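You operate a simulated robot arm through the tools that you are given. There is no shell and no other tool. Be economical: measure what you need, move in short steps, check, and stop when the job is done.

You run a simulated robot arm. Do the job below in one go: nothing can be reset, and whatever is moved stays where it is left.

JOB
Press the plain grey relay's cap home, move it to the green relay tray and load relay G.
Fine: dark blue knob back to UP and carriage out first; relay G goes into the carriage's pocket, unpressed; the carriage stays out. Set down upright: plain grey relay.

The check looks at the end state, three seconds after you hand in, the way a careful person would. Anything else that was tipped, shoved, dropped, spilled or broken makes it a failure. Lids that push on must go on centred and level and be pressed home; caps that screw on are set level and turned clockwise until they are tight.

ROBOT AND FRAMES
A 7-joint arm with a two-finger parallel gripper, fixed in place. Base frame: the origin is at the foot of the arm, x ahead of it, y to its left, z up. Units: m, degrees, N and s.
With the tool pointing down near the work surface it reaches from about 0.3 to 0.7 m from the base axis. Its first joint turns from -66.0 to 66.0 degrees. Payload 1.57 kg.
The TCP is the grasp point between the finger pads, 0.03 m short of the fingertips. In the tool frame z runs along the fingers and y along their closing line. The gripper opens to 0.11 m. The fingers are 0.024 m wide and 0.012 m thick; the gripper's body (0.048 by 0.112 m) begins 0.078 m behind the TCP.
Orientation is that of the tool frame in the base frame, as [roll, pitch, yaw] about the fixed x, y, z axes, in that order (R = Rz(yaw) Ry(pitch) Rx(roll)). With the fingers straight down and closing along the base's y, the tool's x points along the base's -x, its y along +y and its z along -z.

CONTROLS
- The arm moves only by the tool arm_command. Its argument "series" is a list of rows, each a list of 7 numbers: the shift along the tool's x, y, z in m, then the turn, a rotation vector about the tool's x, y, z in degrees, then the closure in counts, from 0 (fully open) to 255 (shut). In form: [[x, y, z, wx, wy, wz, gripper], ...]. A call has 1 to 12 rows; each row shifts and turns the commanded pose from where the row before left it, along the tool's axes as they then stand. Each row takes 0.2 s and may step no farther than 0.05 m and 8.6 degrees from the row before; otherwise, or with a gripper value out of range, the whole call is refused. A pose out of reach is approached as far as the arm can. The call stops where the force on the tool passes 40 N (or 10 N more than at its start, if that is more) or the arm is blocked; 0.2 s more then pass. Each finger travels about 0.108 m/s and halts on what it meets, pressing with about 22 N; the grip force reading is that of the motor and also rises with nothing between the fingers. The clock runs only during rows and for 0.2 s after the last one: add rows that do not move to give the fingers time. The reply holds the time, the measured pose of the TCP, the force on the tool along the base axes, the opening and the grip force, in the units named above and with some noise, with the torque about the TCP (base axes, N m) and any sound that the robot's microphone picked up.
- Cameras (640 x 400 px; columns grow to the right, rows downward): "scene" is fixed at [0.1714, -0.3949, 1.4057]; the picture's right is [0.73, -0.68, 0.00], its down [-0.37, -0.40, -0.84] and it looks along [0.57, 0.61, -0.55] (base axes); focal length 364 px, centre (320, 200). "wrist" rides on the gripper at [0.07, 0.016, -0.141] in the tool frame; the picture's right is [-0.23, 0.97, 0.00], its down [-0.86, -0.20, -0.48] and it looks along [-0.47, -0.11, 0.88] (tool axes); focal length 222 px, centre (320, 200). There is no depth. A picture from a camera that has moved, and an enlarged one, comes with that camera's place and axes in the base frame and with its lens.
- camera(camera): a new picture of that camera. It takes no simulated time.
- enlarge(camera, box): a new picture of the part [left, top, right, bottom] of that camera's present view, enlarged. It takes no simulated time.
- job_done(): hands the job in; it is judged then, once.

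Go step by step. Nothing tells you positions but the pictures and the camera data: compare them with the known pose of the tool, close in by small moves and look again before you grip or let go. The budget is 120 turns and 84 pictures, counting those below and the enlarged ones. Unless the task says otherwise, let go and move clear before handing in, and close with one line.

The tools are called after "Request:" as a command line: name --pt "numbers of a row" for each row, then --argument value for the rest, lists and objects as JSON in quotes. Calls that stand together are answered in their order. arm_command: Moves the arm, as the interface text tells. Its arguments: {"type":"object","properties":{"series":{"type":"array"}},"required":["series"]} The other tools are called the same way: camera (camera) takes a picture; enlarge (camera, box) takes an enlarged picture of a part of a camera's view; job_done () hands the job in.

At the start:

```text
t: 0.0
tool_pos: [0.3484, 0.0332, 1.1936]
orientation: [179.9, 0.0, 180.0]
contact_force: [0.2, 0.2, 1.3]
moment: [-0.01, 0.0, -0.02]
finger_gap: 0.1102
finger_force: 0.0
```

scene: 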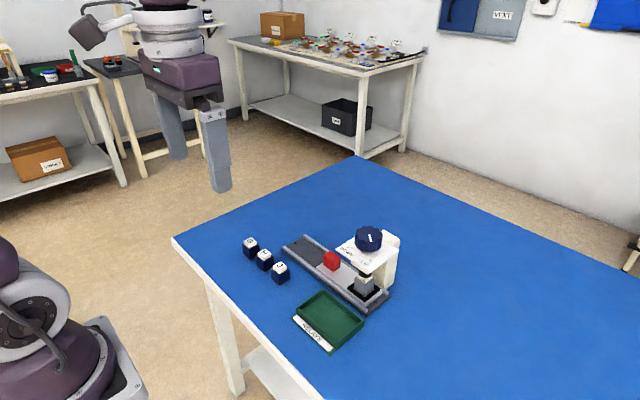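
wrist: 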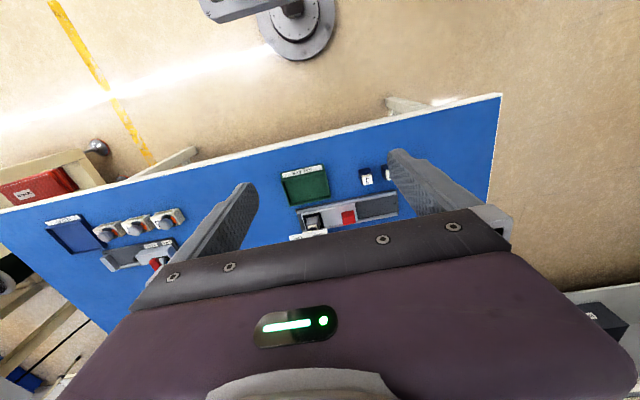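

I see a press station with a sliding carriage, a dark blue knob on top, a red handle, three relays at the left and a green tray. I'll take a closer look first.

Request:
enlarge --camera "scene" --box '[230, 215, 410, 360]'

Request:
enlarge --camera "wrist" --box '[270, 140, 430, 240]'

```text
2.76 times, centred on (320, 288) of scene
camera zoom: at [0.1714, -0.3949, 1.4057], right [0.73, -0.68, 0.0], down [-0.37, -0.4, -0.84], along [0.57, 0.61, -0.55], focal length 1004 px, centre (320, -41)
```

zoom: 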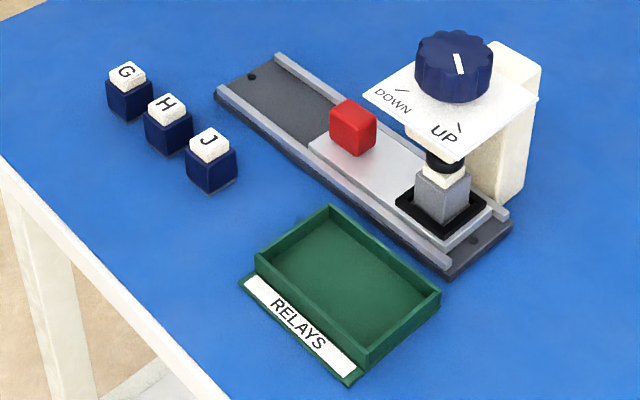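

```text
4.00 times, centred on (350, 190) of wrist
camera zoom: at [0.2783, 0.0501, 1.3363], right [0.23, 0.97, 0.0], down [0.86, -0.2, 0.48], along [0.47, -0.11, -0.88], focal length 888 px, centre (200, 240)
```

zoom: 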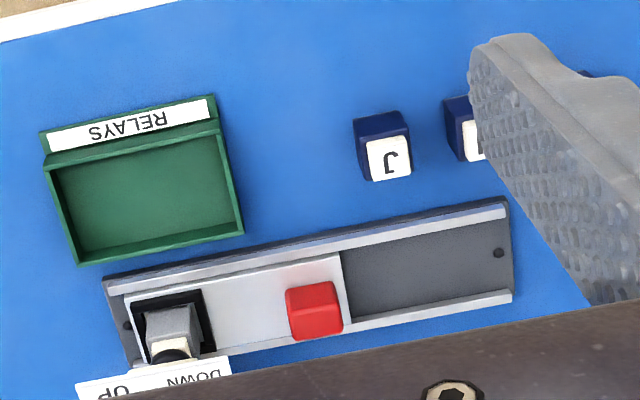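

The knob appears to point at UP, with the plain grey relay in the carriage under the ram. I put the knob at about (0.61, -0.06), with its top near z 0.97. I'll move closer and look.

Request:
arm_command --pt "-0.04 -0.02 0 0 0 0 0" --pt "-0.04 -0.02 0 0 0 0 0" --pt "-0.04 -0.02 0 0 0 0 0" --pt "-0.04 -0.02 0 0 0 0 0" --pt "0 0 0 0 0 0 0"

Request:
camera --camera "wrist"

Request:
enlarge --camera "scene" --box '[320, 220, 410, 310]'

```text
t: 1.2
tool_pos: [0.5077, -0.0477, 1.1946]
orientation: [-180.0, -0.1, -180.0]
contact_force: [-0.1, 0.5, 0.7]
moment: [0.03, -0.01, 0.01]
finger_gap: 0.11
finger_force: 0.1
```

```text
79 pictures are left
camera wrist: at [0.4382, -0.0307, 1.3364], right [0.23, 0.97, 0.0], down [0.86, -0.2, 0.48], along [0.47, -0.11, -0.88], focal length 222 px, centre (320, 200)
```

wrist: 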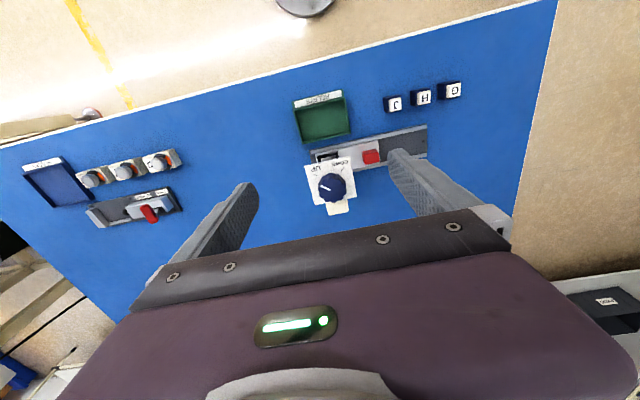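

```text
4.44 times, centred on (365, 265) of scene
camera zoom: at [0.1714, -0.3949, 1.4057], right [0.73, -0.68, 0.0], down [-0.37, -0.4, -0.84], along [0.57, 0.61, -0.55], focal length 1618 px, centre (120, -89)
```

zoom: 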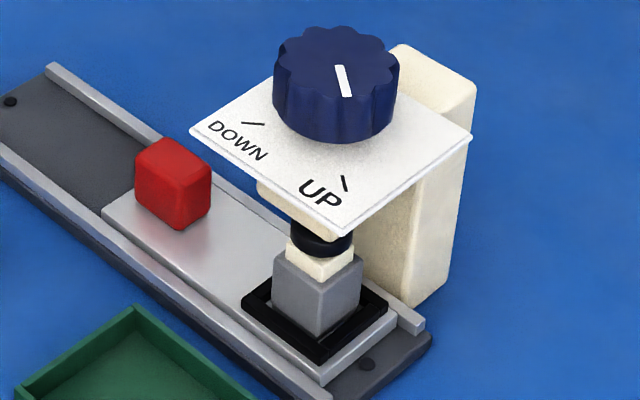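

The knob points at UP, and DOWN is a clockwise turn seen from above. I'll move nearly above the knob and measure again.

Request:
arm_command --pt "-0.04 0 0.025 0 0 0 0" --pt "-0.04 0 0.025 0 0 0 0" --pt "-0.03 0 0.02 0 0 0 0" --pt "0 0 0.02 0 0 0 0" --pt "0 0 0 0 0 0 0"

Request:
camera --camera "wrist"

Request:
camera --camera "scene"

```text
t: 2.4
tool_pos: [0.6182, -0.0467, 1.1028]
orientation: [-180.0, -0.1, -180.0]
contact_force: [-0.6, -0.1, 0.4]
moment: [-0.03, 0.02, -0.03]
finger_gap: 0.1098
finger_force: 0.1
```

```text
77 pictures are left
camera wrist: at [0.5482, -0.0304, 1.2457], right [0.23, 0.97, 0.0], down [0.86, -0.2, 0.48], along [0.47, -0.11, -0.88], focal length 222 px, centre (320, 200)
```

wrist: 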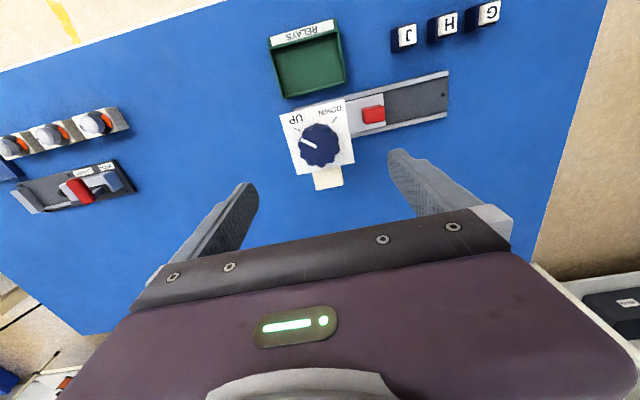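

```text
76 pictures are left
```

scene: 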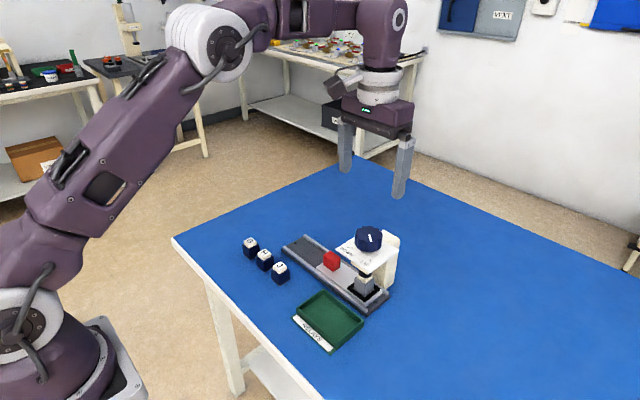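

Request:
enlarge --camera "wrist" --box '[260, 80, 460, 205]'

```text
3.20 times, centred on (360, 142) of wrist
camera zoom: at [0.5482, -0.0304, 1.2457], right [0.23, 0.97, 0.0], down [0.86, -0.2, 0.48], along [0.47, -0.11, -0.88], focal length 711 px, centre (192, 384)
```

zoom: 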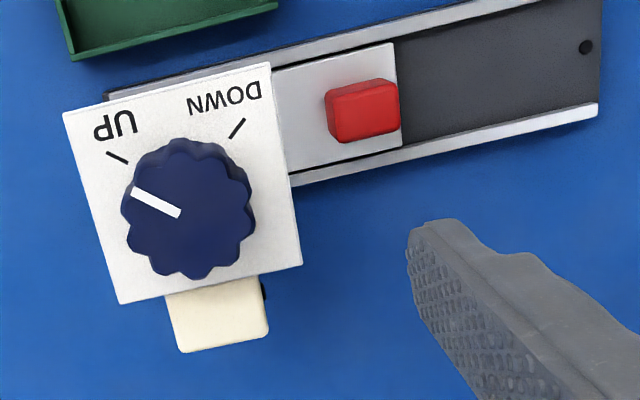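

The knob centre works out at (0.623, -0.0495), its top at about z 0.962 and the plate at about 0.925. UP to DOWN is about 105° clockwise. I'll turn the gripper back about 52°, part-close the fingers and come down beside the knob.

Request:
arm_command --pt "-0.005 -0.003 0.0 0 0 0 80" --pt "0 0 0.02 0 0 -8 80" --pt "0 0 0.02 0 0 -8 80" --pt "0 0 0.02 0 0 -8 80" --pt "0 0 0 0 0 -8 80" --pt "0 0 0 0 0 -8 80" --pt "0 0 0 0 0 -8 80" --pt "0 0 0 0 0 -6 80" --pt "0 0 0.02 0 0 0 80" --pt "0 0 0 0 0 0 80"

Request:
camera --camera "wrist"

Request:
enlarge --camera "scene" --box '[300, 150, 460, 300]'

```text
t: 4.6
tool_pos: [0.6221, -0.0506, 1.0222]
orientation: [180.0, 0.0, -126.0]
contact_force: [0.3, 0.0, 0.5]
moment: [0.0, -0.01, -0.03]
finger_gap: 0.0755
finger_force: 0.0
```

```text
74 pictures are left
camera wrist: at [0.5679, -0.0966, 1.1654], right [-0.66, 0.76, 0.0], down [0.66, 0.58, 0.48], along [0.36, 0.31, -0.88], focal length 222 px, centre (320, 200)
```

wrist: 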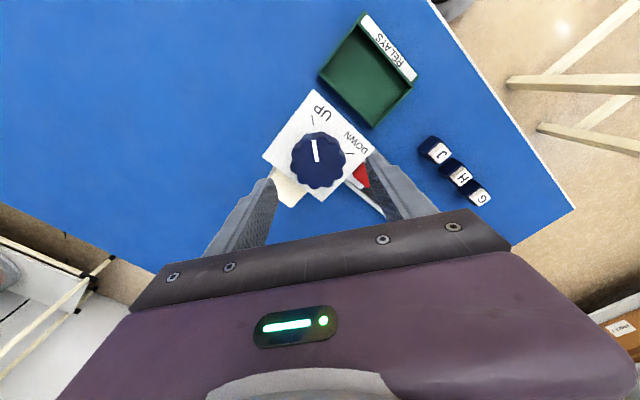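

```text
2.67 times, centred on (380, 225) of scene
camera zoom: at [0.1714, -0.3949, 1.4057], right [0.73, -0.68, 0.0], down [-0.37, -0.4, -0.84], along [0.57, 0.61, -0.55], focal length 971 px, centre (160, 133)
```

zoom: 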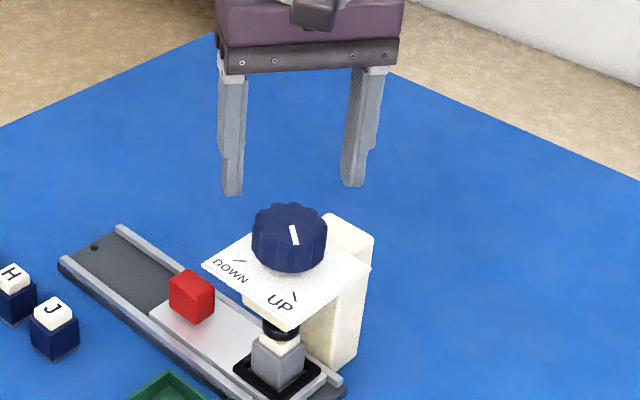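

The gripper is centred over the knob. I'll go down to TCP z 0.968 and close.

Request:
arm_command --pt "0 0 0.02 0 0 0 80" --pt "0 0 0.02 0 0 0 80" --pt "0 0 0.014 0 0 0 80" --pt "0 0 0 0 0 0 80"

Request:
enlarge --camera "scene" --box '[320, 180, 420, 290]'

Request:
enlarge --camera "wrist" --box '[230, 80, 430, 205]'

```text
t: 5.6
tool_pos: [0.6237, -0.0486, 0.9685]
orientation: [180.0, -0.1, -126.0]
contact_force: [-0.5, 0.5, 0.2]
moment: [0.0, -0.01, 0.0]
finger_gap: 0.0755
finger_force: 0.1
```

```text
3.64 times, centred on (370, 235) of scene
camera zoom: at [0.1714, -0.3949, 1.4057], right [0.73, -0.68, 0.0], down [-0.37, -0.4, -0.84], along [0.57, 0.61, -0.55], focal length 1324 px, centre (138, 73)
```

zoom: 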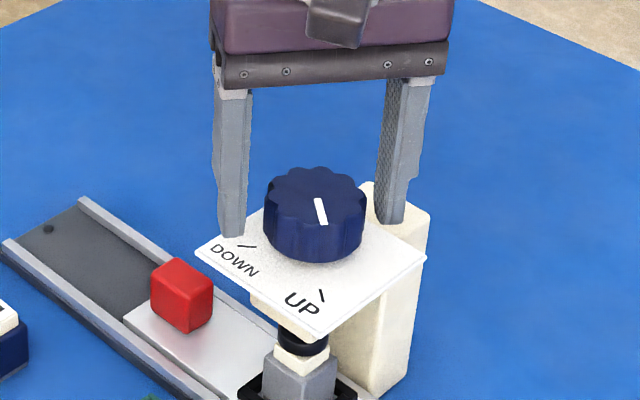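

```text
3.20 times, centred on (330, 142) of wrist
camera zoom: at [0.569, -0.0951, 1.1105], right [-0.65, 0.76, 0.0], down [0.66, 0.57, 0.48], along [0.36, 0.31, -0.88], focal length 711 px, centre (288, 384)
```

zoom: 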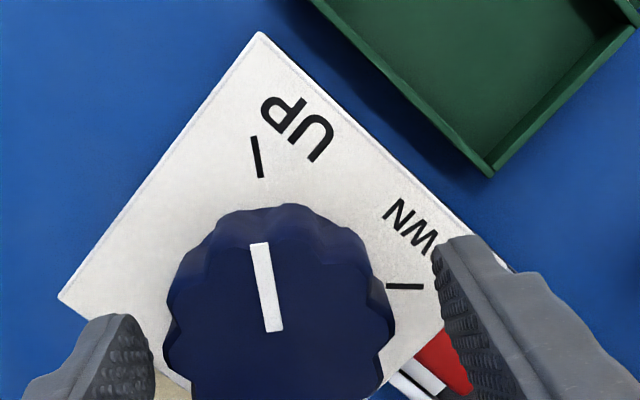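

The fingers straddle the knob, so I'll close on it.

Request:
arm_command --pt "0 0 0 0 0 0 150" --pt "0 0 0 0 0 0 200" --pt "0 0 0 0 0 0 230" --pt "0 0 0 0 0 0 230"

```text
t: 6.6
tool_pos: [0.6252, -0.0501, 0.9687]
orientation: [-179.8, 0.0, -126.1]
contact_force: [23.8, -18.4, -7.5]
moment: [-0.28, -0.4, 0.01]
finger_gap: 0.0556
finger_force: 45.0
```

The grip shows a side load, so the knob is a few mm off centre along the closing line. I'll ease it by shifting along that line.

Request:
arm_command --pt "0 -0.002 0 0 0 0 230" --pt "0 0 0 0 0 0 230"

```text
t: 7.2
tool_pos: [0.6241, -0.0507, 0.9689]
orientation: [179.9, -0.1, -126.0]
contact_force: [8.9, -14.5, -4.9]
moment: [-0.35, -0.83, 0.0]
finger_gap: 0.0552
finger_force: 45.3
```

Request:
arm_command --pt "0 -0.001 0 0 0 0 230" --pt "0 0 0 0 0 6 230" --pt "0 0 0 0 0 8 230" --pt "0 0 0 0 0 8 230" --pt "0 0 0 0 0 8 230" --pt "0 0 0 0 0 0 230"

Request:
enlarge --camera "scene" --box '[320, 180, 420, 290]'

```text
t: 8.6
tool_pos: [0.6246, -0.0496, 0.9683]
orientation: [179.9, -0.1, -156.1]
contact_force: [-4.7, -4.7, -14.7]
moment: [-0.06, -0.69, -0.04]
finger_gap: 0.0554
finger_force: 45.3
```

```text
3.64 times, centred on (370, 235) of scene
camera zoom: at [0.1716, -0.395, 1.4056], right [0.73, -0.68, 0.0], down [-0.37, -0.4, -0.84], along [0.57, 0.61, -0.55], focal length 1324 px, centre (138, 73)
```

zoom: 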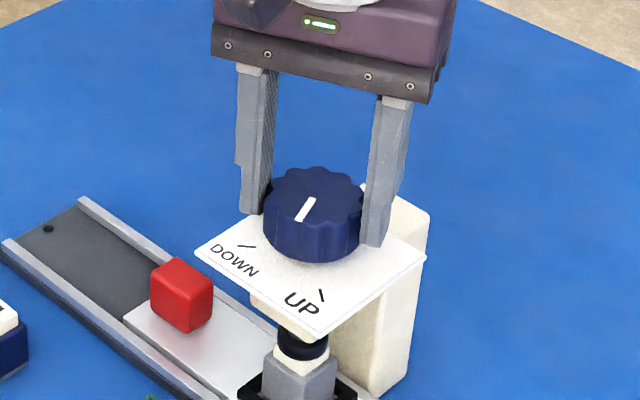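

The knob turns with the gripper and the ram is coming down. I'll carry on clockwise.

Request:
arm_command --pt "0 0 0 0 0 8 230" --pt "0 0 0 0 0 8 230" --pt "0 0 0 0 0 8 230" --pt "0 0 0 0 0 8 230" --pt "0 0 0 0 0 8 230" --pt "0 0 0 0 0 8 230" --pt "0 0 0 0 0 0 230"

Request:
enlarge --camera "scene" --box '[320, 180, 420, 290]'

Request:
enlarge --camera "wrist" --box '[230, 80, 430, 205]'

```text
t: 10.2
tool_pos: [0.6238, -0.0501, 0.9696]
orientation: [-180.0, 0.0, 156.0]
contact_force: [-10.9, 5.3, -32.1]
moment: [0.52, 0.17, 0.16]
finger_gap: 0.0555
finger_force: 44.6
```

```text
3.64 times, centred on (370, 235) of scene
camera zoom: at [0.1717, -0.3948, 1.4057], right [0.73, -0.68, 0.0], down [-0.37, -0.4, -0.84], along [0.57, 0.61, -0.55], focal length 1324 px, centre (138, 73)
```

zoom: 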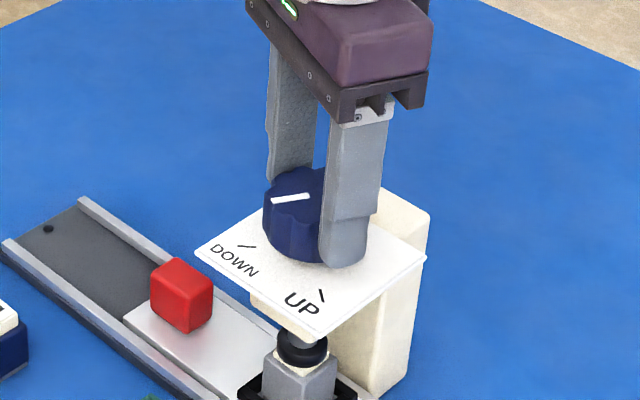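

```text
3.20 times, centred on (330, 142) of wrist
camera zoom: at [0.5683, -0.0067, 1.1118], right [0.61, 0.8, 0.0], down [0.7, -0.53, 0.48], along [0.38, -0.29, -0.88], focal length 711 px, centre (288, 384)
```

zoom: 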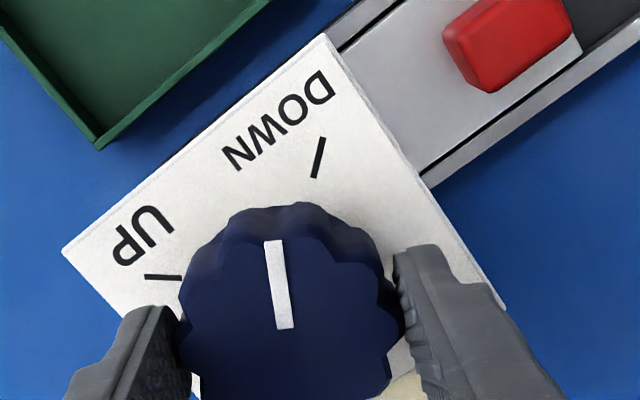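

The pointer is about 30° from DOWN, and the tool is being pulled down slightly. I'll continue with a little downward give.

Request:
arm_command --pt "0 0 0.001 0 0 6 230" --pt "0 0 0.001 0 0 6 230" --pt "0 0 0 0 0 6 230" --pt "0 0 0 0 0 6 230" --pt "0 0 0 0 0 0 230"

Request:
enlarge --camera "scene" --box '[320, 200, 420, 310]'

Request:
enlarge --camera "wrist" --box '[230, 80, 430, 205]'

```text
t: 11.4
tool_pos: [0.625, -0.051, 0.9696]
orientation: [180.0, 0.0, 131.9]
contact_force: [-17.3, 16.7, 12.9]
moment: [0.54, 1.39, 0.08]
finger_gap: 0.0556
finger_force: 45.0
```

```text
3.64 times, centred on (370, 255) of scene
camera zoom: at [0.1707, -0.3944, 1.4059], right [0.73, -0.68, 0.0], down [-0.37, -0.4, -0.84], along [0.57, 0.61, -0.55], focal length 1324 px, centre (138, 0)
```

zoom: 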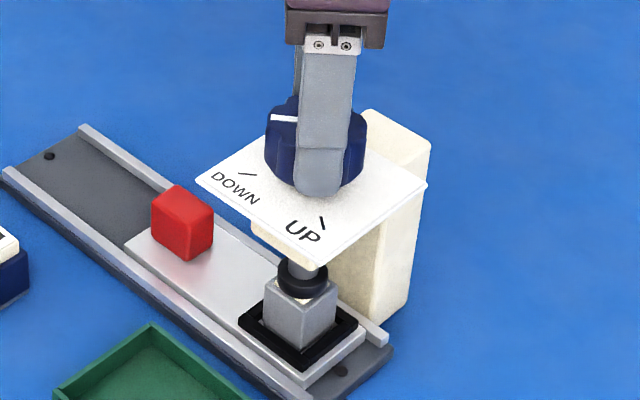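

```text
3.20 times, centred on (330, 142) of wrist
camera zoom: at [0.5904, 0.0128, 1.1117], right [0.88, 0.48, 0.0], down [0.42, -0.77, 0.48], along [0.23, -0.42, -0.88], focal length 711 px, centre (288, 384)
```

zoom: 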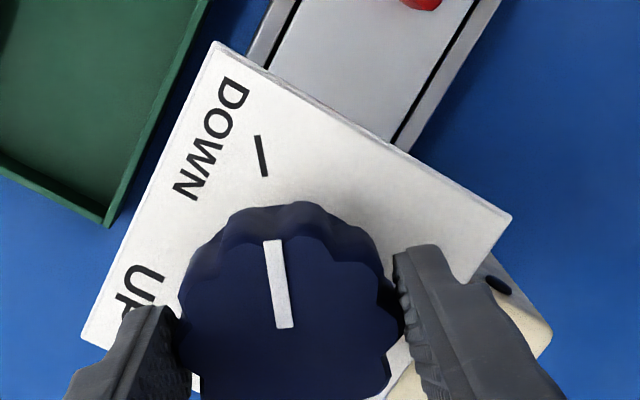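

The pointer sits on the DOWN tick and the cap looks nearly flush. I'll nudge a little further to feel for the stop.

Request:
arm_command --pt "0 0 0 0 0 3 230" --pt "0 0 0 0 0 3 230" --pt "0 0 0 0 0 0 230" --pt "0 0 0 0 0 0 230"

Request:
enlarge --camera "scene" --box '[340, 245, 400, 305]'

Request:
enlarge --camera "wrist" --box '[230, 80, 430, 205]'

```text
t: 12.4
tool_pos: [0.6246, -0.0504, 0.9699]
orientation: [179.9, 0.1, 126.0]
contact_force: [-9.6, 19.2, 26.2]
moment: [0.32, 0.8, 0.33]
finger_gap: 0.0557
finger_force: 45.0
```

```text
6.67 times, centred on (370, 275) of scene
camera zoom: at [0.1706, -0.3943, 1.406], right [0.73, -0.68, 0.0], down [-0.37, -0.4, -0.84], along [0.57, 0.61, -0.55], focal length 2428 px, centre (-13, -300)
```

zoom: 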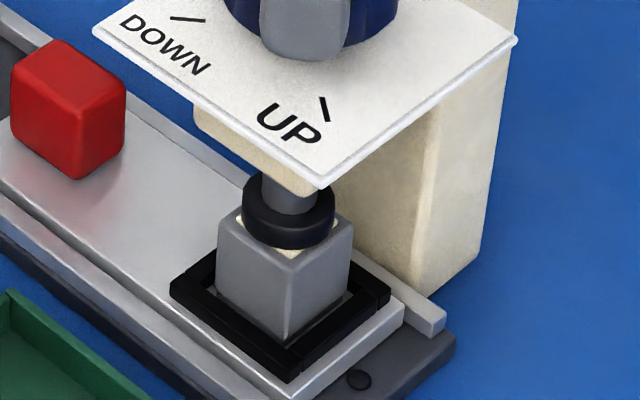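

```text
3.20 times, centred on (330, 142) of wrist
camera zoom: at [0.5967, 0.016, 1.1115], right [0.92, 0.39, 0.0], down [0.34, -0.81, 0.48], along [0.19, -0.44, -0.88], focal length 711 px, centre (288, 384)
```

zoom: 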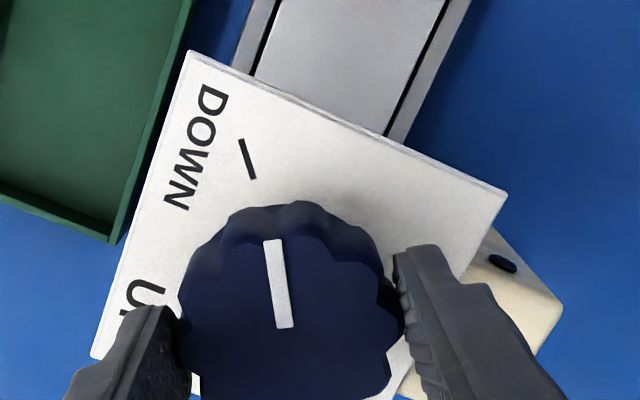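

Request:
arm_command --pt "0 0 -0.001 0 0 3 230" --pt "0 0 0 0 0 3 230" --pt "0 0 0 0 0 0 230" --pt "0 0 0 0 0 0 230"

Request:
enlarge --camera "wrist" --box '[230, 80, 430, 205]'

```text
t: 13.4
tool_pos: [0.6254, -0.0518, 0.9687]
orientation: [-179.9, 0.3, 119.9]
contact_force: [13.9, 3.7, -7.0]
moment: [-1.18, -0.59, 0.34]
finger_gap: 0.0556
finger_force: 44.9
```

```text
3.20 times, centred on (330, 142) of wrist
camera zoom: at [0.6052, 0.0169, 1.1109], right [0.96, 0.29, 0.0], down [0.25, -0.84, 0.48], along [0.14, -0.46, -0.88], focal length 711 px, centre (288, 384)
```

zoom: 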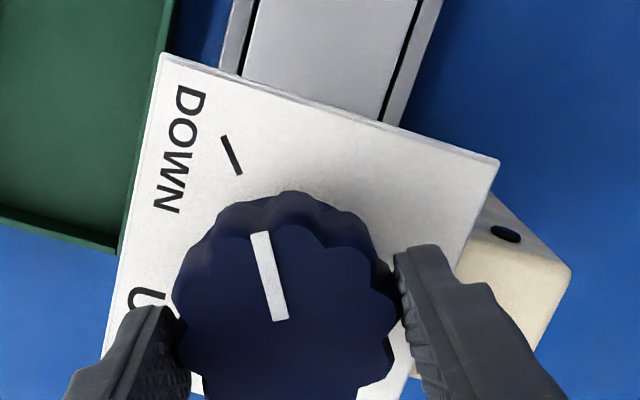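

The knob now slips at its stop, so the press is fully down. I'll turn it back counter-clockwise towards UP.

Request:
arm_command --pt "0 0 0 0 0 -8 230" --pt "0 0 0 0 0 -8 230" --pt "0 0 0 0 0 -8 230" --pt "0 0 0 0 0 -8 230" --pt "0 0 0 0 0 -8 230" --pt "0 0 0 0 0 -8 230" --pt "0 0 0 0 0 -8 230" --pt "0 0 0 0 0 -8 230" --pt "0 0 0 0 0 -8 230" --pt "0 0 0 0 0 -8 230" --pt "0 0 0 0 0 -8 230" --pt "0 0 0 0 0 -8 230"

Request:
enlarge --camera "wrist" --box '[230, 80, 430, 205]'

```text
t: 16.0
tool_pos: [0.6286, -0.0486, 0.9693]
orientation: [-180.0, 0.3, -143.9]
contact_force: [21.1, 21.7, -6.2]
moment: [0.35, -0.71, -0.1]
finger_gap: 0.0557
finger_force: 44.7
```

```text
3.20 times, centred on (330, 142) of wrist
camera zoom: at [0.5603, -0.0772, 1.1109], right [-0.39, 0.92, 0.0], down [0.81, 0.34, 0.48], along [0.44, 0.19, -0.88], focal length 711 px, centre (288, 384)
```

zoom: 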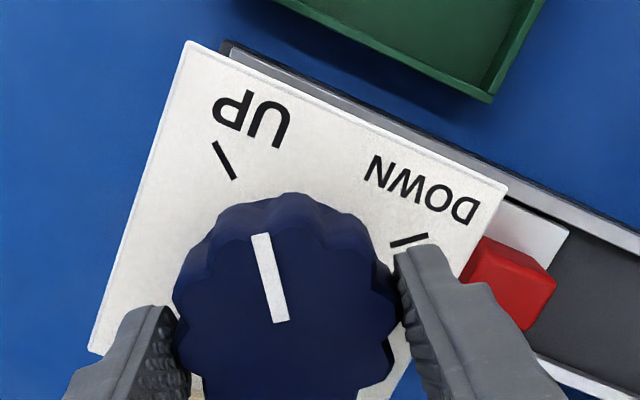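

About 9° remain to UP, and a side load has built up. I'll relieve the load and finish the turn.

Request:
arm_command --pt "-0.003 0 0 0 0 0 230" --pt "0 0 0 0 0 -4 230" --pt "0 0 0 0 0 -4 230" --pt "0 0 0 0 0 -3 230" --pt "0 0 0 0 0 0 230"

Request:
enlarge --camera "wrist" --box '[230, 80, 430, 205]'

Request:
enlarge --camera "scene" --box '[320, 200, 420, 310]'

```text
t: 17.2
tool_pos: [0.6267, -0.0482, 0.9702]
orientation: [179.8, -0.2, -133.1]
contact_force: [-14.0, 20.5, 4.2]
moment: [-0.6, 0.92, -0.03]
finger_gap: 0.0555
finger_force: 45.0
```

```text
3.20 times, centred on (330, 142) of wrist
camera zoom: at [0.5674, -0.0885, 1.1114], right [-0.56, 0.83, 0.0], down [0.73, 0.49, 0.48], along [0.39, 0.27, -0.88], focal length 711 px, centre (288, 384)
```

zoom: 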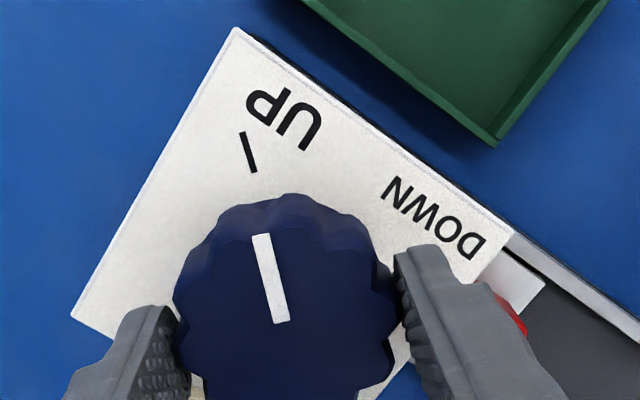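

```text
3.64 times, centred on (370, 255) of scene
camera zoom: at [0.1709, -0.3943, 1.4059], right [0.73, -0.68, 0.0], down [-0.37, -0.4, -0.84], along [0.57, 0.61, -0.55], focal length 1324 px, centre (138, 0)
```

zoom: 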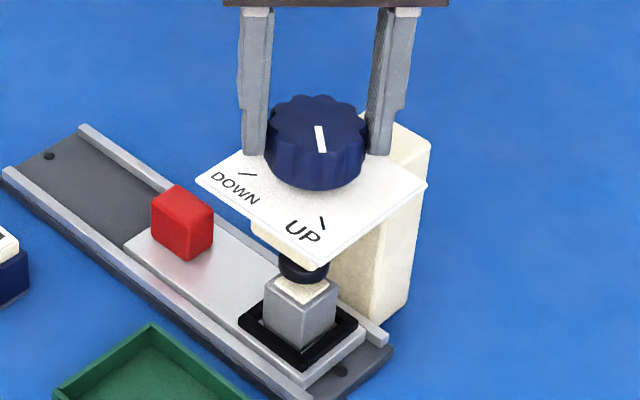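

The pointer is within a few degrees of UP. I'll turn gently on to the stop.

Request:
arm_command --pt "0 0 0 0 0 -3 230" --pt "0 0 0 0 0 -2 230" --pt "0 0 0 0 0 0 230"

Request:
enlarge --camera "wrist" --box '[230, 80, 430, 205]'

```text
t: 18.0
tool_pos: [0.626, -0.0483, 0.969]
orientation: [179.7, -0.1, -127.9]
contact_force: [-22.5, 23.1, 2.5]
moment: [-0.13, 0.27, -0.61]
finger_gap: 0.0555
finger_force: 45.3
```

```text
3.20 times, centred on (330, 142) of wrist
camera zoom: at [0.5712, -0.0931, 1.1112], right [-0.63, 0.78, 0.0], down [0.68, 0.55, 0.48], along [0.37, 0.3, -0.88], focal length 711 px, centre (288, 384)
```

zoom: 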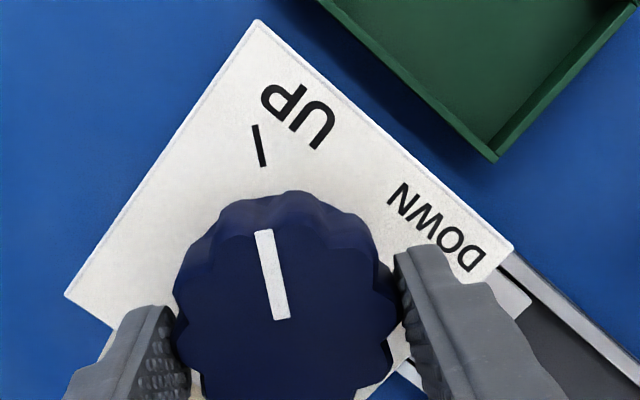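

The knob is at its UP stop. I'll release, rise, swing the gripper to close along base x, and move over the red handle.

Request:
arm_command --pt "0 0 0 0 0 0 140" --pt "0 0 0 0 0 0 80" --pt "0 0 0 0 0 0 60" --pt "0 0 -0.04 0 0 0 60" --pt "0 0 -0.04 0 0 0 60" --pt "0 0 -0.03 0 0 8.5 60" --pt "0 0 0 0 0 8.5 60" --pt "0 0 0 0 0 8.5 60" --pt "0 0 0 0 0 8.5 60" --pt "0 0 0 0 0 8.5 60" --pt "0 0 0 0 0 8.5 60"

Request:
arm_command --pt "0 0 0 0 0 8.5 60" --pt "0 0 0 0 0 8.5 60" --pt "0 0 0 0 0 8.5 60" --pt "0 0 0 0 0 8.5 60" --pt "0 0 0 0 0 8.5 60" --pt "0 0 0 0 0 8.5 60" --pt "0 0 0 0 0 8.5 60" --pt "0 0 0 0 0 8.5 60" --pt "0 0 0 0 0 8.5 60" --pt "0 0 0 0 0 8.5 60" --pt "0 0 0 0 0 6.0 60"

Request:
enlarge --camera "scene" --box '[320, 200, 420, 310]'

Request:
camera --camera "wrist"

```text
t: 20.4
tool_pos: [0.6283, -0.0497, 1.0797]
orientation: [180.0, 0.0, -179.1]
contact_force: [0.7, 0.3, -0.6]
moment: [-0.01, 0.0, 0.02]
finger_gap: 0.0843
finger_force: 0.1
```

```text
t: 22.8
tool_pos: [0.6283, -0.0493, 1.0787]
orientation: [-179.9, 0.0, 89.9]
contact_force: [-0.1, -0.7, 0.3]
moment: [0.03, 0.02, -0.03]
finger_gap: 0.0841
finger_force: 0.0
```

```text
3.64 times, centred on (370, 255) of scene
camera zoom: at [0.1714, -0.3949, 1.4057], right [0.73, -0.68, 0.0], down [-0.37, -0.4, -0.84], along [0.57, 0.61, -0.55], focal length 1324 px, centre (138, 0)
```

zoom: 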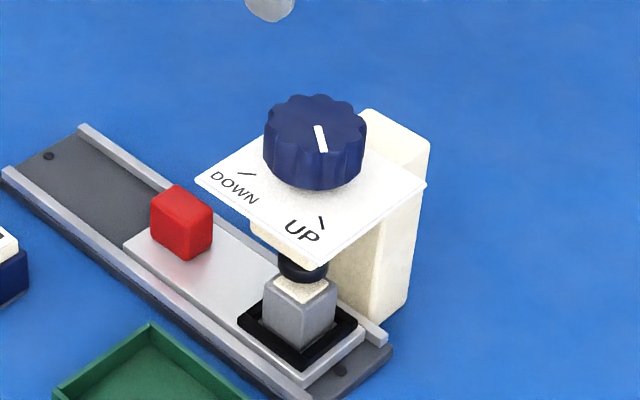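

```text
57 pictures are left
camera wrist: at [0.6444, 0.0204, 1.2211], right [0.97, -0.23, 0.0], down [-0.2, -0.85, 0.48], along [-0.11, -0.47, -0.88], focal length 222 px, centre (320, 200)
```

wrist: 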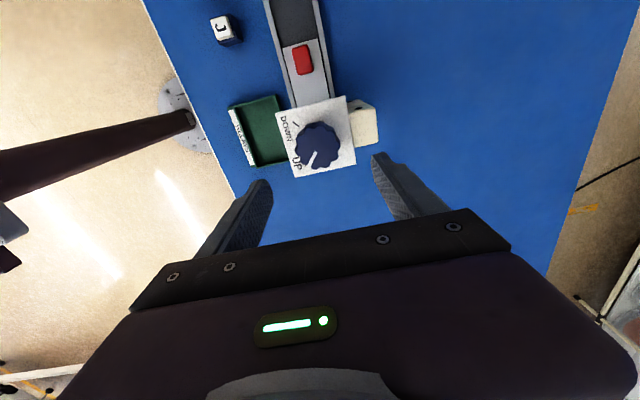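

The knob sits at UP and the cap now stays low. The handle is near (0.623, 0.047) with its top at about 0.835. I'll move over it and part-way down.

Request:
arm_command --pt "0.048 -0.003 0 0 0 0 60" --pt "0.048 -0.003 0 0 0 0 60" --pt "0 0 0.05 0 0 0 90" --pt "0 0 0.05 0 0 0 90" --pt "0 0 0.05 0 0 0 90" --pt "0 0 0 0 0 0 90"

Request:
camera --camera "wrist"

Request:
enlarge --camera "scene" --box '[290, 190, 410, 310]'

```text
t: 24.2
tool_pos: [0.6236, 0.051, 0.9282]
orientation: [-180.0, 0.0, 90.0]
contact_force: [0.0, 0.6, 0.7]
moment: [-0.02, -0.04, 0.01]
finger_gap: 0.0711
finger_force: 0.1
```

```text
56 pictures are left
camera wrist: at [0.6398, 0.1192, 1.0704], right [0.97, -0.23, 0.0], down [-0.2, -0.86, 0.48], along [-0.11, -0.47, -0.88], focal length 222 px, centre (320, 200)
```

wrist: 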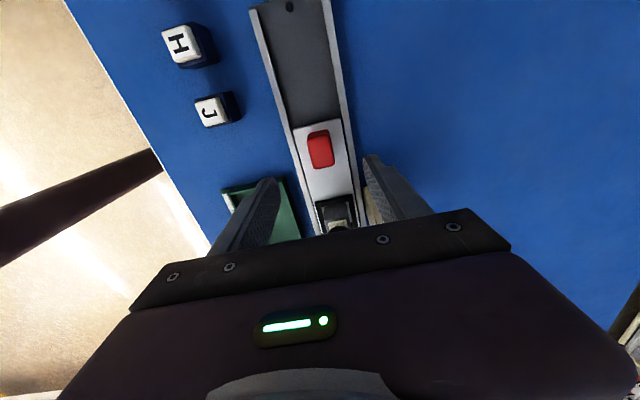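

```text
3.33 times, centred on (350, 250) of scene
camera zoom: at [0.1714, -0.3949, 1.4057], right [0.73, -0.68, 0.0], down [-0.37, -0.4, -0.84], along [0.57, 0.61, -0.55], focal length 1214 px, centre (220, 33)
```

zoom: 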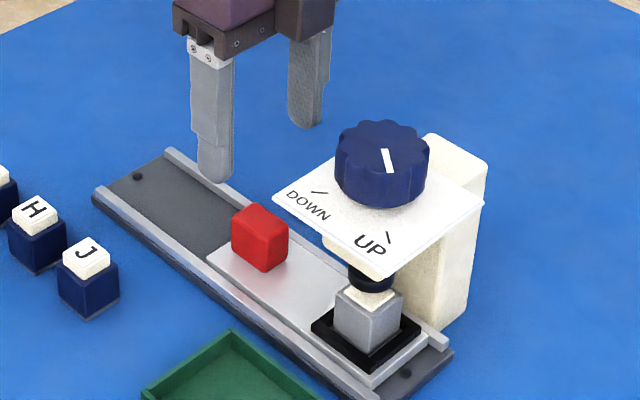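

I'm aligned over the handle to within a few mm. I'll lower around it and grip.

Request:
arm_command --pt "0.002 0.001 0.03 0 0 0 90" --pt "0 0 0.03 0 0 0 90" --pt "0 0 0.021 0 0 0 90" --pt "0 0 0 0 0 0 90"

Request:
enlarge --camera "scene" --box '[290, 190, 410, 310]'

Request:
enlarge --camera "wrist" --box '[220, 80, 420, 240]'

```text
t: 25.2
tool_pos: [0.6222, 0.05, 0.8488]
orientation: [180.0, 0.0, 90.0]
contact_force: [0.9, -0.7, 0.3]
moment: [-0.01, -0.01, -0.01]
finger_gap: 0.0713
finger_force: 0.0
```

```text
3.33 times, centred on (350, 250) of scene
camera zoom: at [0.1714, -0.3949, 1.4057], right [0.73, -0.68, 0.0], down [-0.37, -0.4, -0.84], along [0.57, 0.61, -0.55], focal length 1214 px, centre (220, 33)
```

zoom: 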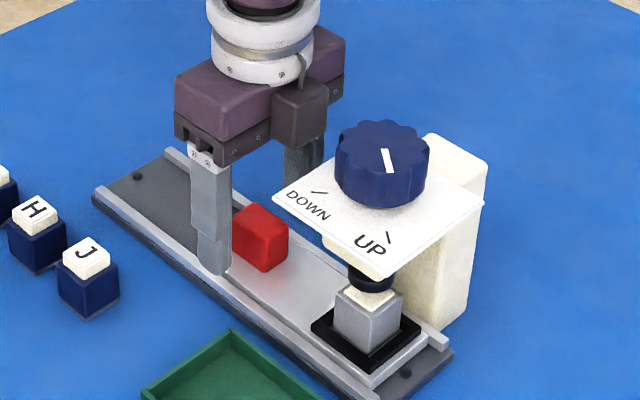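

```text
2.50 times, centred on (320, 160) of wrist
camera zoom: at [0.6388, 0.1193, 0.9907], right [0.97, -0.23, 0.0], down [-0.2, -0.86, 0.48], along [-0.11, -0.47, -0.88], focal length 555 px, centre (320, 300)
```

zoom: 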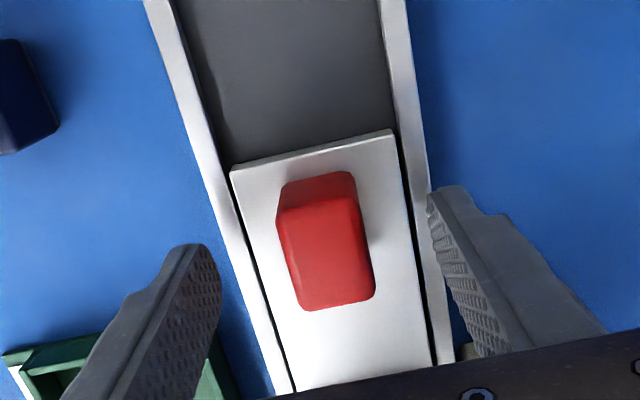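

The handle lies between the fingers, so I'll close on it.

Request:
arm_command --pt "0 0 0.003 0 0 0 150" --pt "0 0 0 0 0 0 230" --pt "0 0 0 0 0 0 230" --pt "0 0 0 0 0 0 230"

```text
t: 26.2
tool_pos: [0.6247, 0.0487, 0.8462]
orientation: [179.7, 0.0, 90.0]
contact_force: [29.6, 1.2, -10.5]
moment: [0.21, 0.13, -0.05]
finger_gap: 0.026
finger_force: 37.1
```

Gripped on the handle, with a slight side load that I'll relieve. Then I'll pull the carriage out along +y.

Request:
arm_command --pt "0 0.0025 0 0 0 0 230" --pt "0.005 0 0 0 0 0 230" --pt "0.01 0 0 0 0 0 230" --pt "0.01 0.0003 0 0 0 0 230" --pt "0.01 0.0003 0 0 0 0 230" --pt "0 0 0 0 0 0 230"

Request:
enlarge --camera "scene" --box '[290, 190, 410, 310]'

```text
t: 27.6
tool_pos: [0.6251, 0.0857, 0.8455]
orientation: [-179.9, -0.1, 90.0]
contact_force: [-2.0, 0.1, -2.6]
moment: [-0.49, -0.31, 0.12]
finger_gap: 0.0258
finger_force: 36.7
```

```text
3.33 times, centred on (350, 250) of scene
camera zoom: at [0.1714, -0.3949, 1.4057], right [0.73, -0.68, 0.0], down [-0.37, -0.4, -0.84], along [0.57, 0.61, -0.55], focal length 1214 px, centre (220, 33)
```

zoom: 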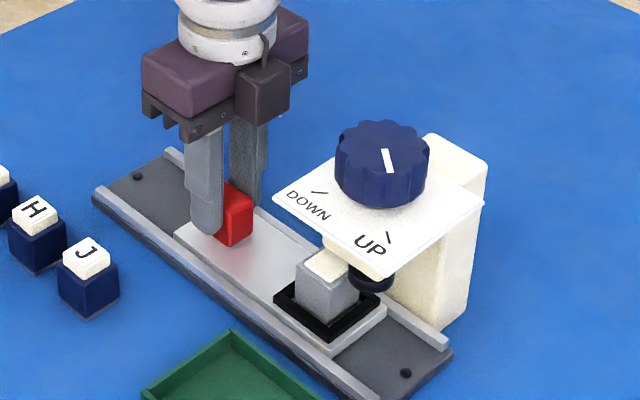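

The carriage slides freely and the cap is out from under the ram. I'll pull on to the out stop.

Request:
arm_command --pt "0.01 0.0003 0 0 0 0 230" --pt "0.01 0.0003 0 0 0 0 230" --pt "0.01 0.0003 0 0 0 0 230" --pt "0.01 0.0003 0 0 0 0 230" --pt "0.01 0.0003 0 0 0 0 230" --pt "0.01 0.0003 0 0 0 0 230" --pt "0.01 0.0003 0 0 0 0 230" --pt "0.01 0.0003 0 0 0 0 230" --pt "0 0 0 0 0 0 230"

Request:
enlarge --camera "scene" --box '[270, 190, 410, 310]'

```text
t: 28.5
tool_pos: [0.6248, 0.1188, 0.8452]
orientation: [-179.5, -0.1, 90.0]
contact_force: [-10.3, 0.4, 10.6]
moment: [0.0, -0.46, 0.11]
finger_gap: 0.0258
finger_force: 36.9
stopped in row 4: the force on the tool passed its limit (the readings are from after the stop); the commanded pose is now the measured one
```

```text
3.33 times, centred on (340, 250) of scene
camera zoom: at [0.1709, -0.3949, 1.4058], right [0.73, -0.68, 0.0], down [-0.37, -0.4, -0.84], along [0.57, 0.61, -0.55], focal length 1214 px, centre (253, 33)
```

zoom: 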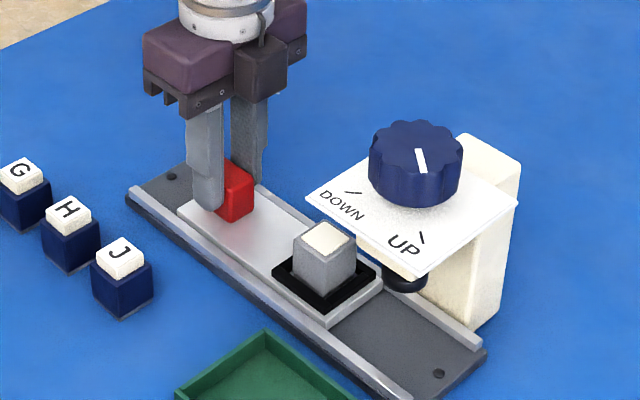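

It stopped after about 70 mm of travel. I'll pull once more to see whether that is the true stop or a jam.

Request:
arm_command --pt "0.005 0.0015 -0.001 0 0 0 230" --pt "0.005 0 0 0 0 0 230" --pt "0.005 0 0 0 0 0 230" --pt "0 0 0 0 0 0 230"

Request:
camera --camera "wrist"

```text
t: 29.5
tool_pos: [0.6252, 0.1338, 0.8454]
orientation: [-179.3, 0.0, 90.1]
contact_force: [-30.7, 0.2, 11.9]
moment: [0.26, -0.22, -0.01]
finger_gap: 0.0257
finger_force: 37.1
```

```text
50 pictures are left
camera wrist: at [0.6429, 0.2037, 0.9871], right [0.97, -0.23, -0.01], down [-0.19, -0.86, 0.48], along [-0.12, -0.47, -0.88], focal length 222 px, centre (320, 200)
```

wrist: 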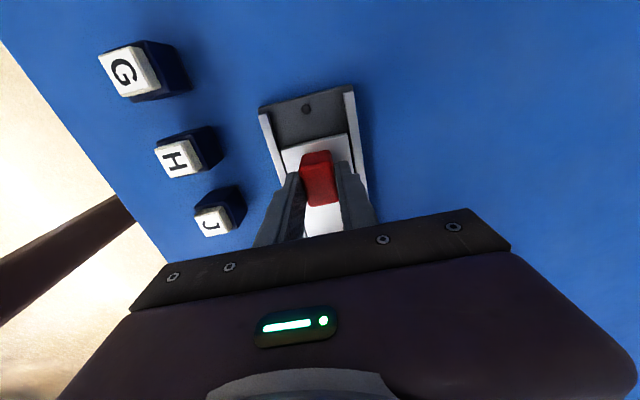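

It moved again: the earlier stop was side load, because the rail leans slightly towards -x. I'll correct for that and pull to the stop.

Request:
arm_command --pt "0 -0.003 0 0 0 0 230" --pt "0.006 -0.0003 0 0 0 0 230" --pt "0.006 -0.0003 0 0 0 0 230" --pt "0.006 -0.0003 0 0 0 0 230" --pt "0.006 -0.0003 0 0 0 0 230" --pt "0.006 -0.0003 0 0 0 0 230" --pt "0.006 -0.0003 0 0 0 0 230" --pt "0 0 0 0 0 0 230"

Request:
enlarge --camera "scene" --box '[240, 190, 400, 310]'

```text
t: 31.3
tool_pos: [0.6244, 0.1676, 0.8483]
orientation: [179.9, 0.2, 90.0]
contact_force: [25.5, -27.4, -0.8]
moment: [-0.25, -0.59, 0.04]
finger_gap: 0.026
finger_force: 36.9
```

```text
3.33 times, centred on (320, 250) of scene
camera zoom: at [0.172, -0.3955, 1.4054], right [0.73, -0.68, 0.0], down [-0.37, -0.4, -0.84], along [0.57, 0.61, -0.55], focal length 1214 px, centre (320, 33)
```

zoom: 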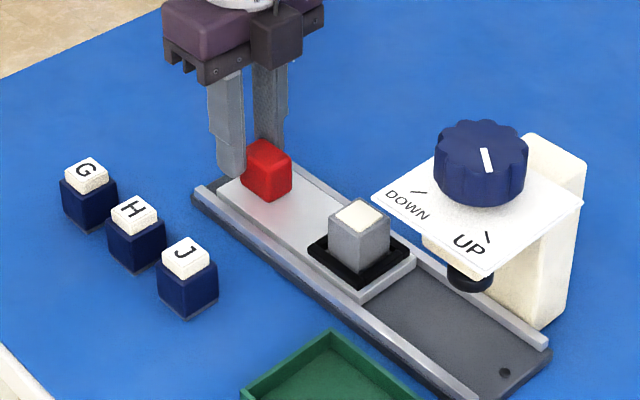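

The carriage reached its out stop and the fingers slid on the handle there. I'll release, rise and move above the plain grey relay near (0.623, 0.05).

Request:
arm_command --pt "0 0 0 0 0 0 150" --pt "0 0 0 0 0 0 90" --pt "0 0 -0.05 0 0 0 90" --pt "0 0 -0.05 0 0 0 90" --pt "-0.04 0 0 0 0 0 90" --pt "-0.04 0 0 0 0 0 90" --pt "-0.035 0 0 0 0 0 90" --pt "0 0 0 0 0 0 90"

Request:
camera --camera "wrist"

Request:
enlarge --camera "scene" --box '[240, 210, 400, 330]'

```text
t: 33.1
tool_pos: [0.6235, 0.0526, 0.9463]
orientation: [-179.6, -0.1, 90.0]
contact_force: [-0.3, -0.6, 0.3]
moment: [-0.04, -0.01, 0.0]
finger_gap: 0.0711
finger_force: 0.2
```

```text
48 pictures are left
camera wrist: at [0.6403, 0.1229, 1.0877], right [0.97, -0.23, -0.01], down [-0.2, -0.86, 0.48], along [-0.11, -0.47, -0.88], focal length 222 px, centre (320, 200)
```

wrist: 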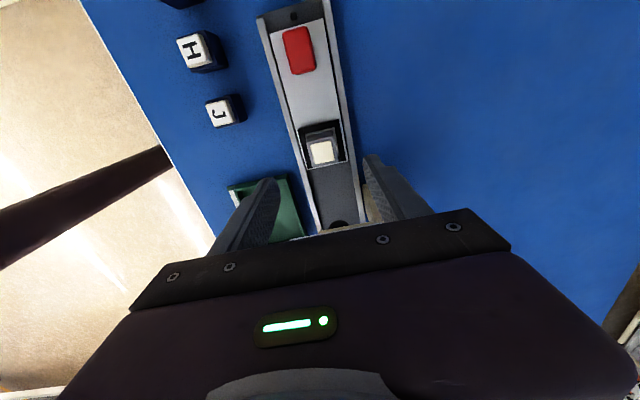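

```text
3.33 times, centred on (320, 270) of scene
camera zoom: at [0.1714, -0.3949, 1.4057], right [0.73, -0.68, 0.0], down [-0.37, -0.4, -0.84], along [0.57, 0.61, -0.55], focal length 1214 px, centre (320, -33)
```

zoom: 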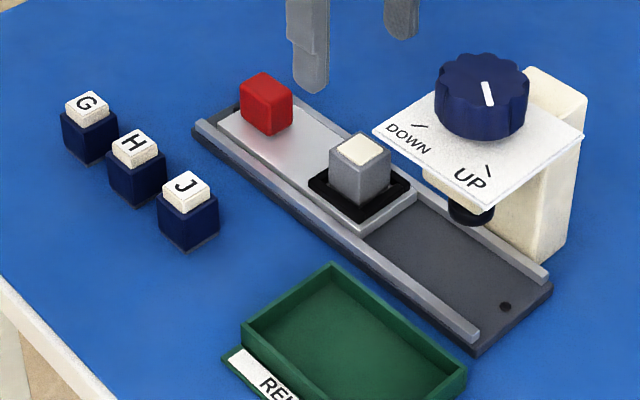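

Request:
enlarge --camera "wrist" --box '[240, 0, 440, 240]'

Request:
enlarge --camera "scene" --box '[285, 225, 355, 285]'

```text
1.67 times, centred on (340, 120) of wrist
camera zoom: at [0.6403, 0.1229, 1.0877], right [0.97, -0.23, -0.01], down [-0.2, -0.86, 0.48], along [-0.11, -0.47, -0.88], focal length 370 px, centre (287, 333)
```

zoom: 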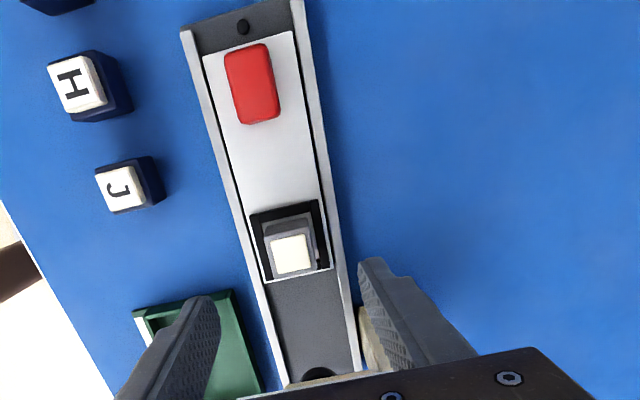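

```text
6.67 times, centred on (320, 255) of scene
camera zoom: at [0.1714, -0.3949, 1.4057], right [0.73, -0.68, 0.0], down [-0.37, -0.4, -0.84], along [0.57, 0.61, -0.55], focal length 2428 px, centre (320, -167)
```

zoom: 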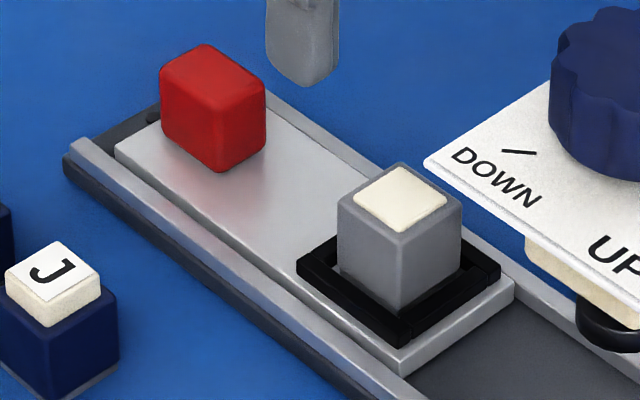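

The cap is pressed flush. The relay top is at z ≈ 0.832, centred near (0.6255, 0.050). I'll lower with the fingers straddling it in x.

Request:
arm_command --pt "-0.002 0.002 0.03 0 0 0 100" --pt "0 0 0.03 0 0 0 100" --pt "0 0 0.03 0 0 0 100" --pt "0 0 0.012 0 0 0 100" --pt "0 0 0 0 0 0 100"

Request:
enlarge --camera "scene" --box '[280, 220, 360, 290]'

Request:
enlarge --camera "wrist" --box '[220, 80, 420, 240]'

```text
t: 34.3
tool_pos: [0.6241, 0.0508, 0.8439]
orientation: [-179.8, 0.0, 90.0]
contact_force: [0.6, -0.1, 0.0]
moment: [-0.03, 0.0, 0.0]
finger_gap: 0.0672
finger_force: 0.2
```

```text
5.71 times, centred on (320, 255) of scene
camera zoom: at [0.1714, -0.3949, 1.4057], right [0.73, -0.68, 0.0], down [-0.37, -0.4, -0.84], along [0.57, 0.61, -0.55], focal length 2081 px, centre (320, -114)
```

zoom: 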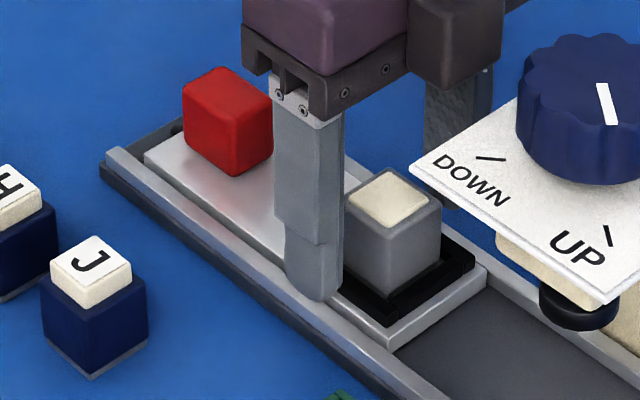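

```text
2.50 times, centred on (320, 160) of wrist
camera zoom: at [0.6406, 0.1209, 0.9864], right [0.97, -0.23, -0.01], down [-0.2, -0.86, 0.48], along [-0.11, -0.47, -0.88], focal length 555 px, centre (320, 300)
```

zoom: 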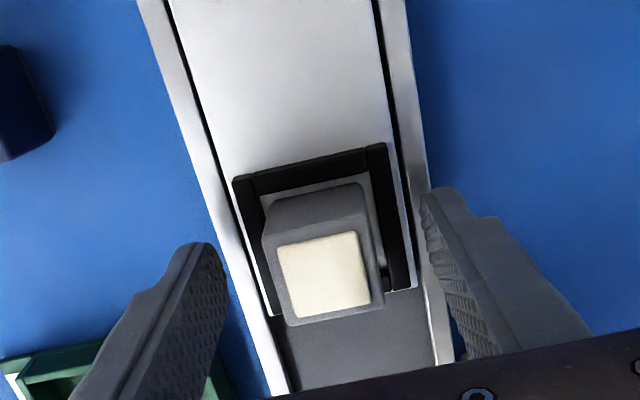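

The relay is between the fingers. I'll shift 3 mm in -y and close.

Request:
arm_command --pt "-0.003 0 0 0 0 0 120" --pt "0 0 0 0 0 0 150" --pt "0 0 0 0 0 0 180" --pt "0 0 0 0 0 0 200" --pt "0 0 0 0 0 0 200"

```text
t: 35.5
tool_pos: [0.6235, 0.0488, 0.8435]
orientation: [-179.7, -0.1, 90.0]
contact_force: [-0.6, -0.4, 0.1]
moment: [-0.01, 0.01, -0.02]
finger_gap: 0.0312
finger_force: 21.8
```

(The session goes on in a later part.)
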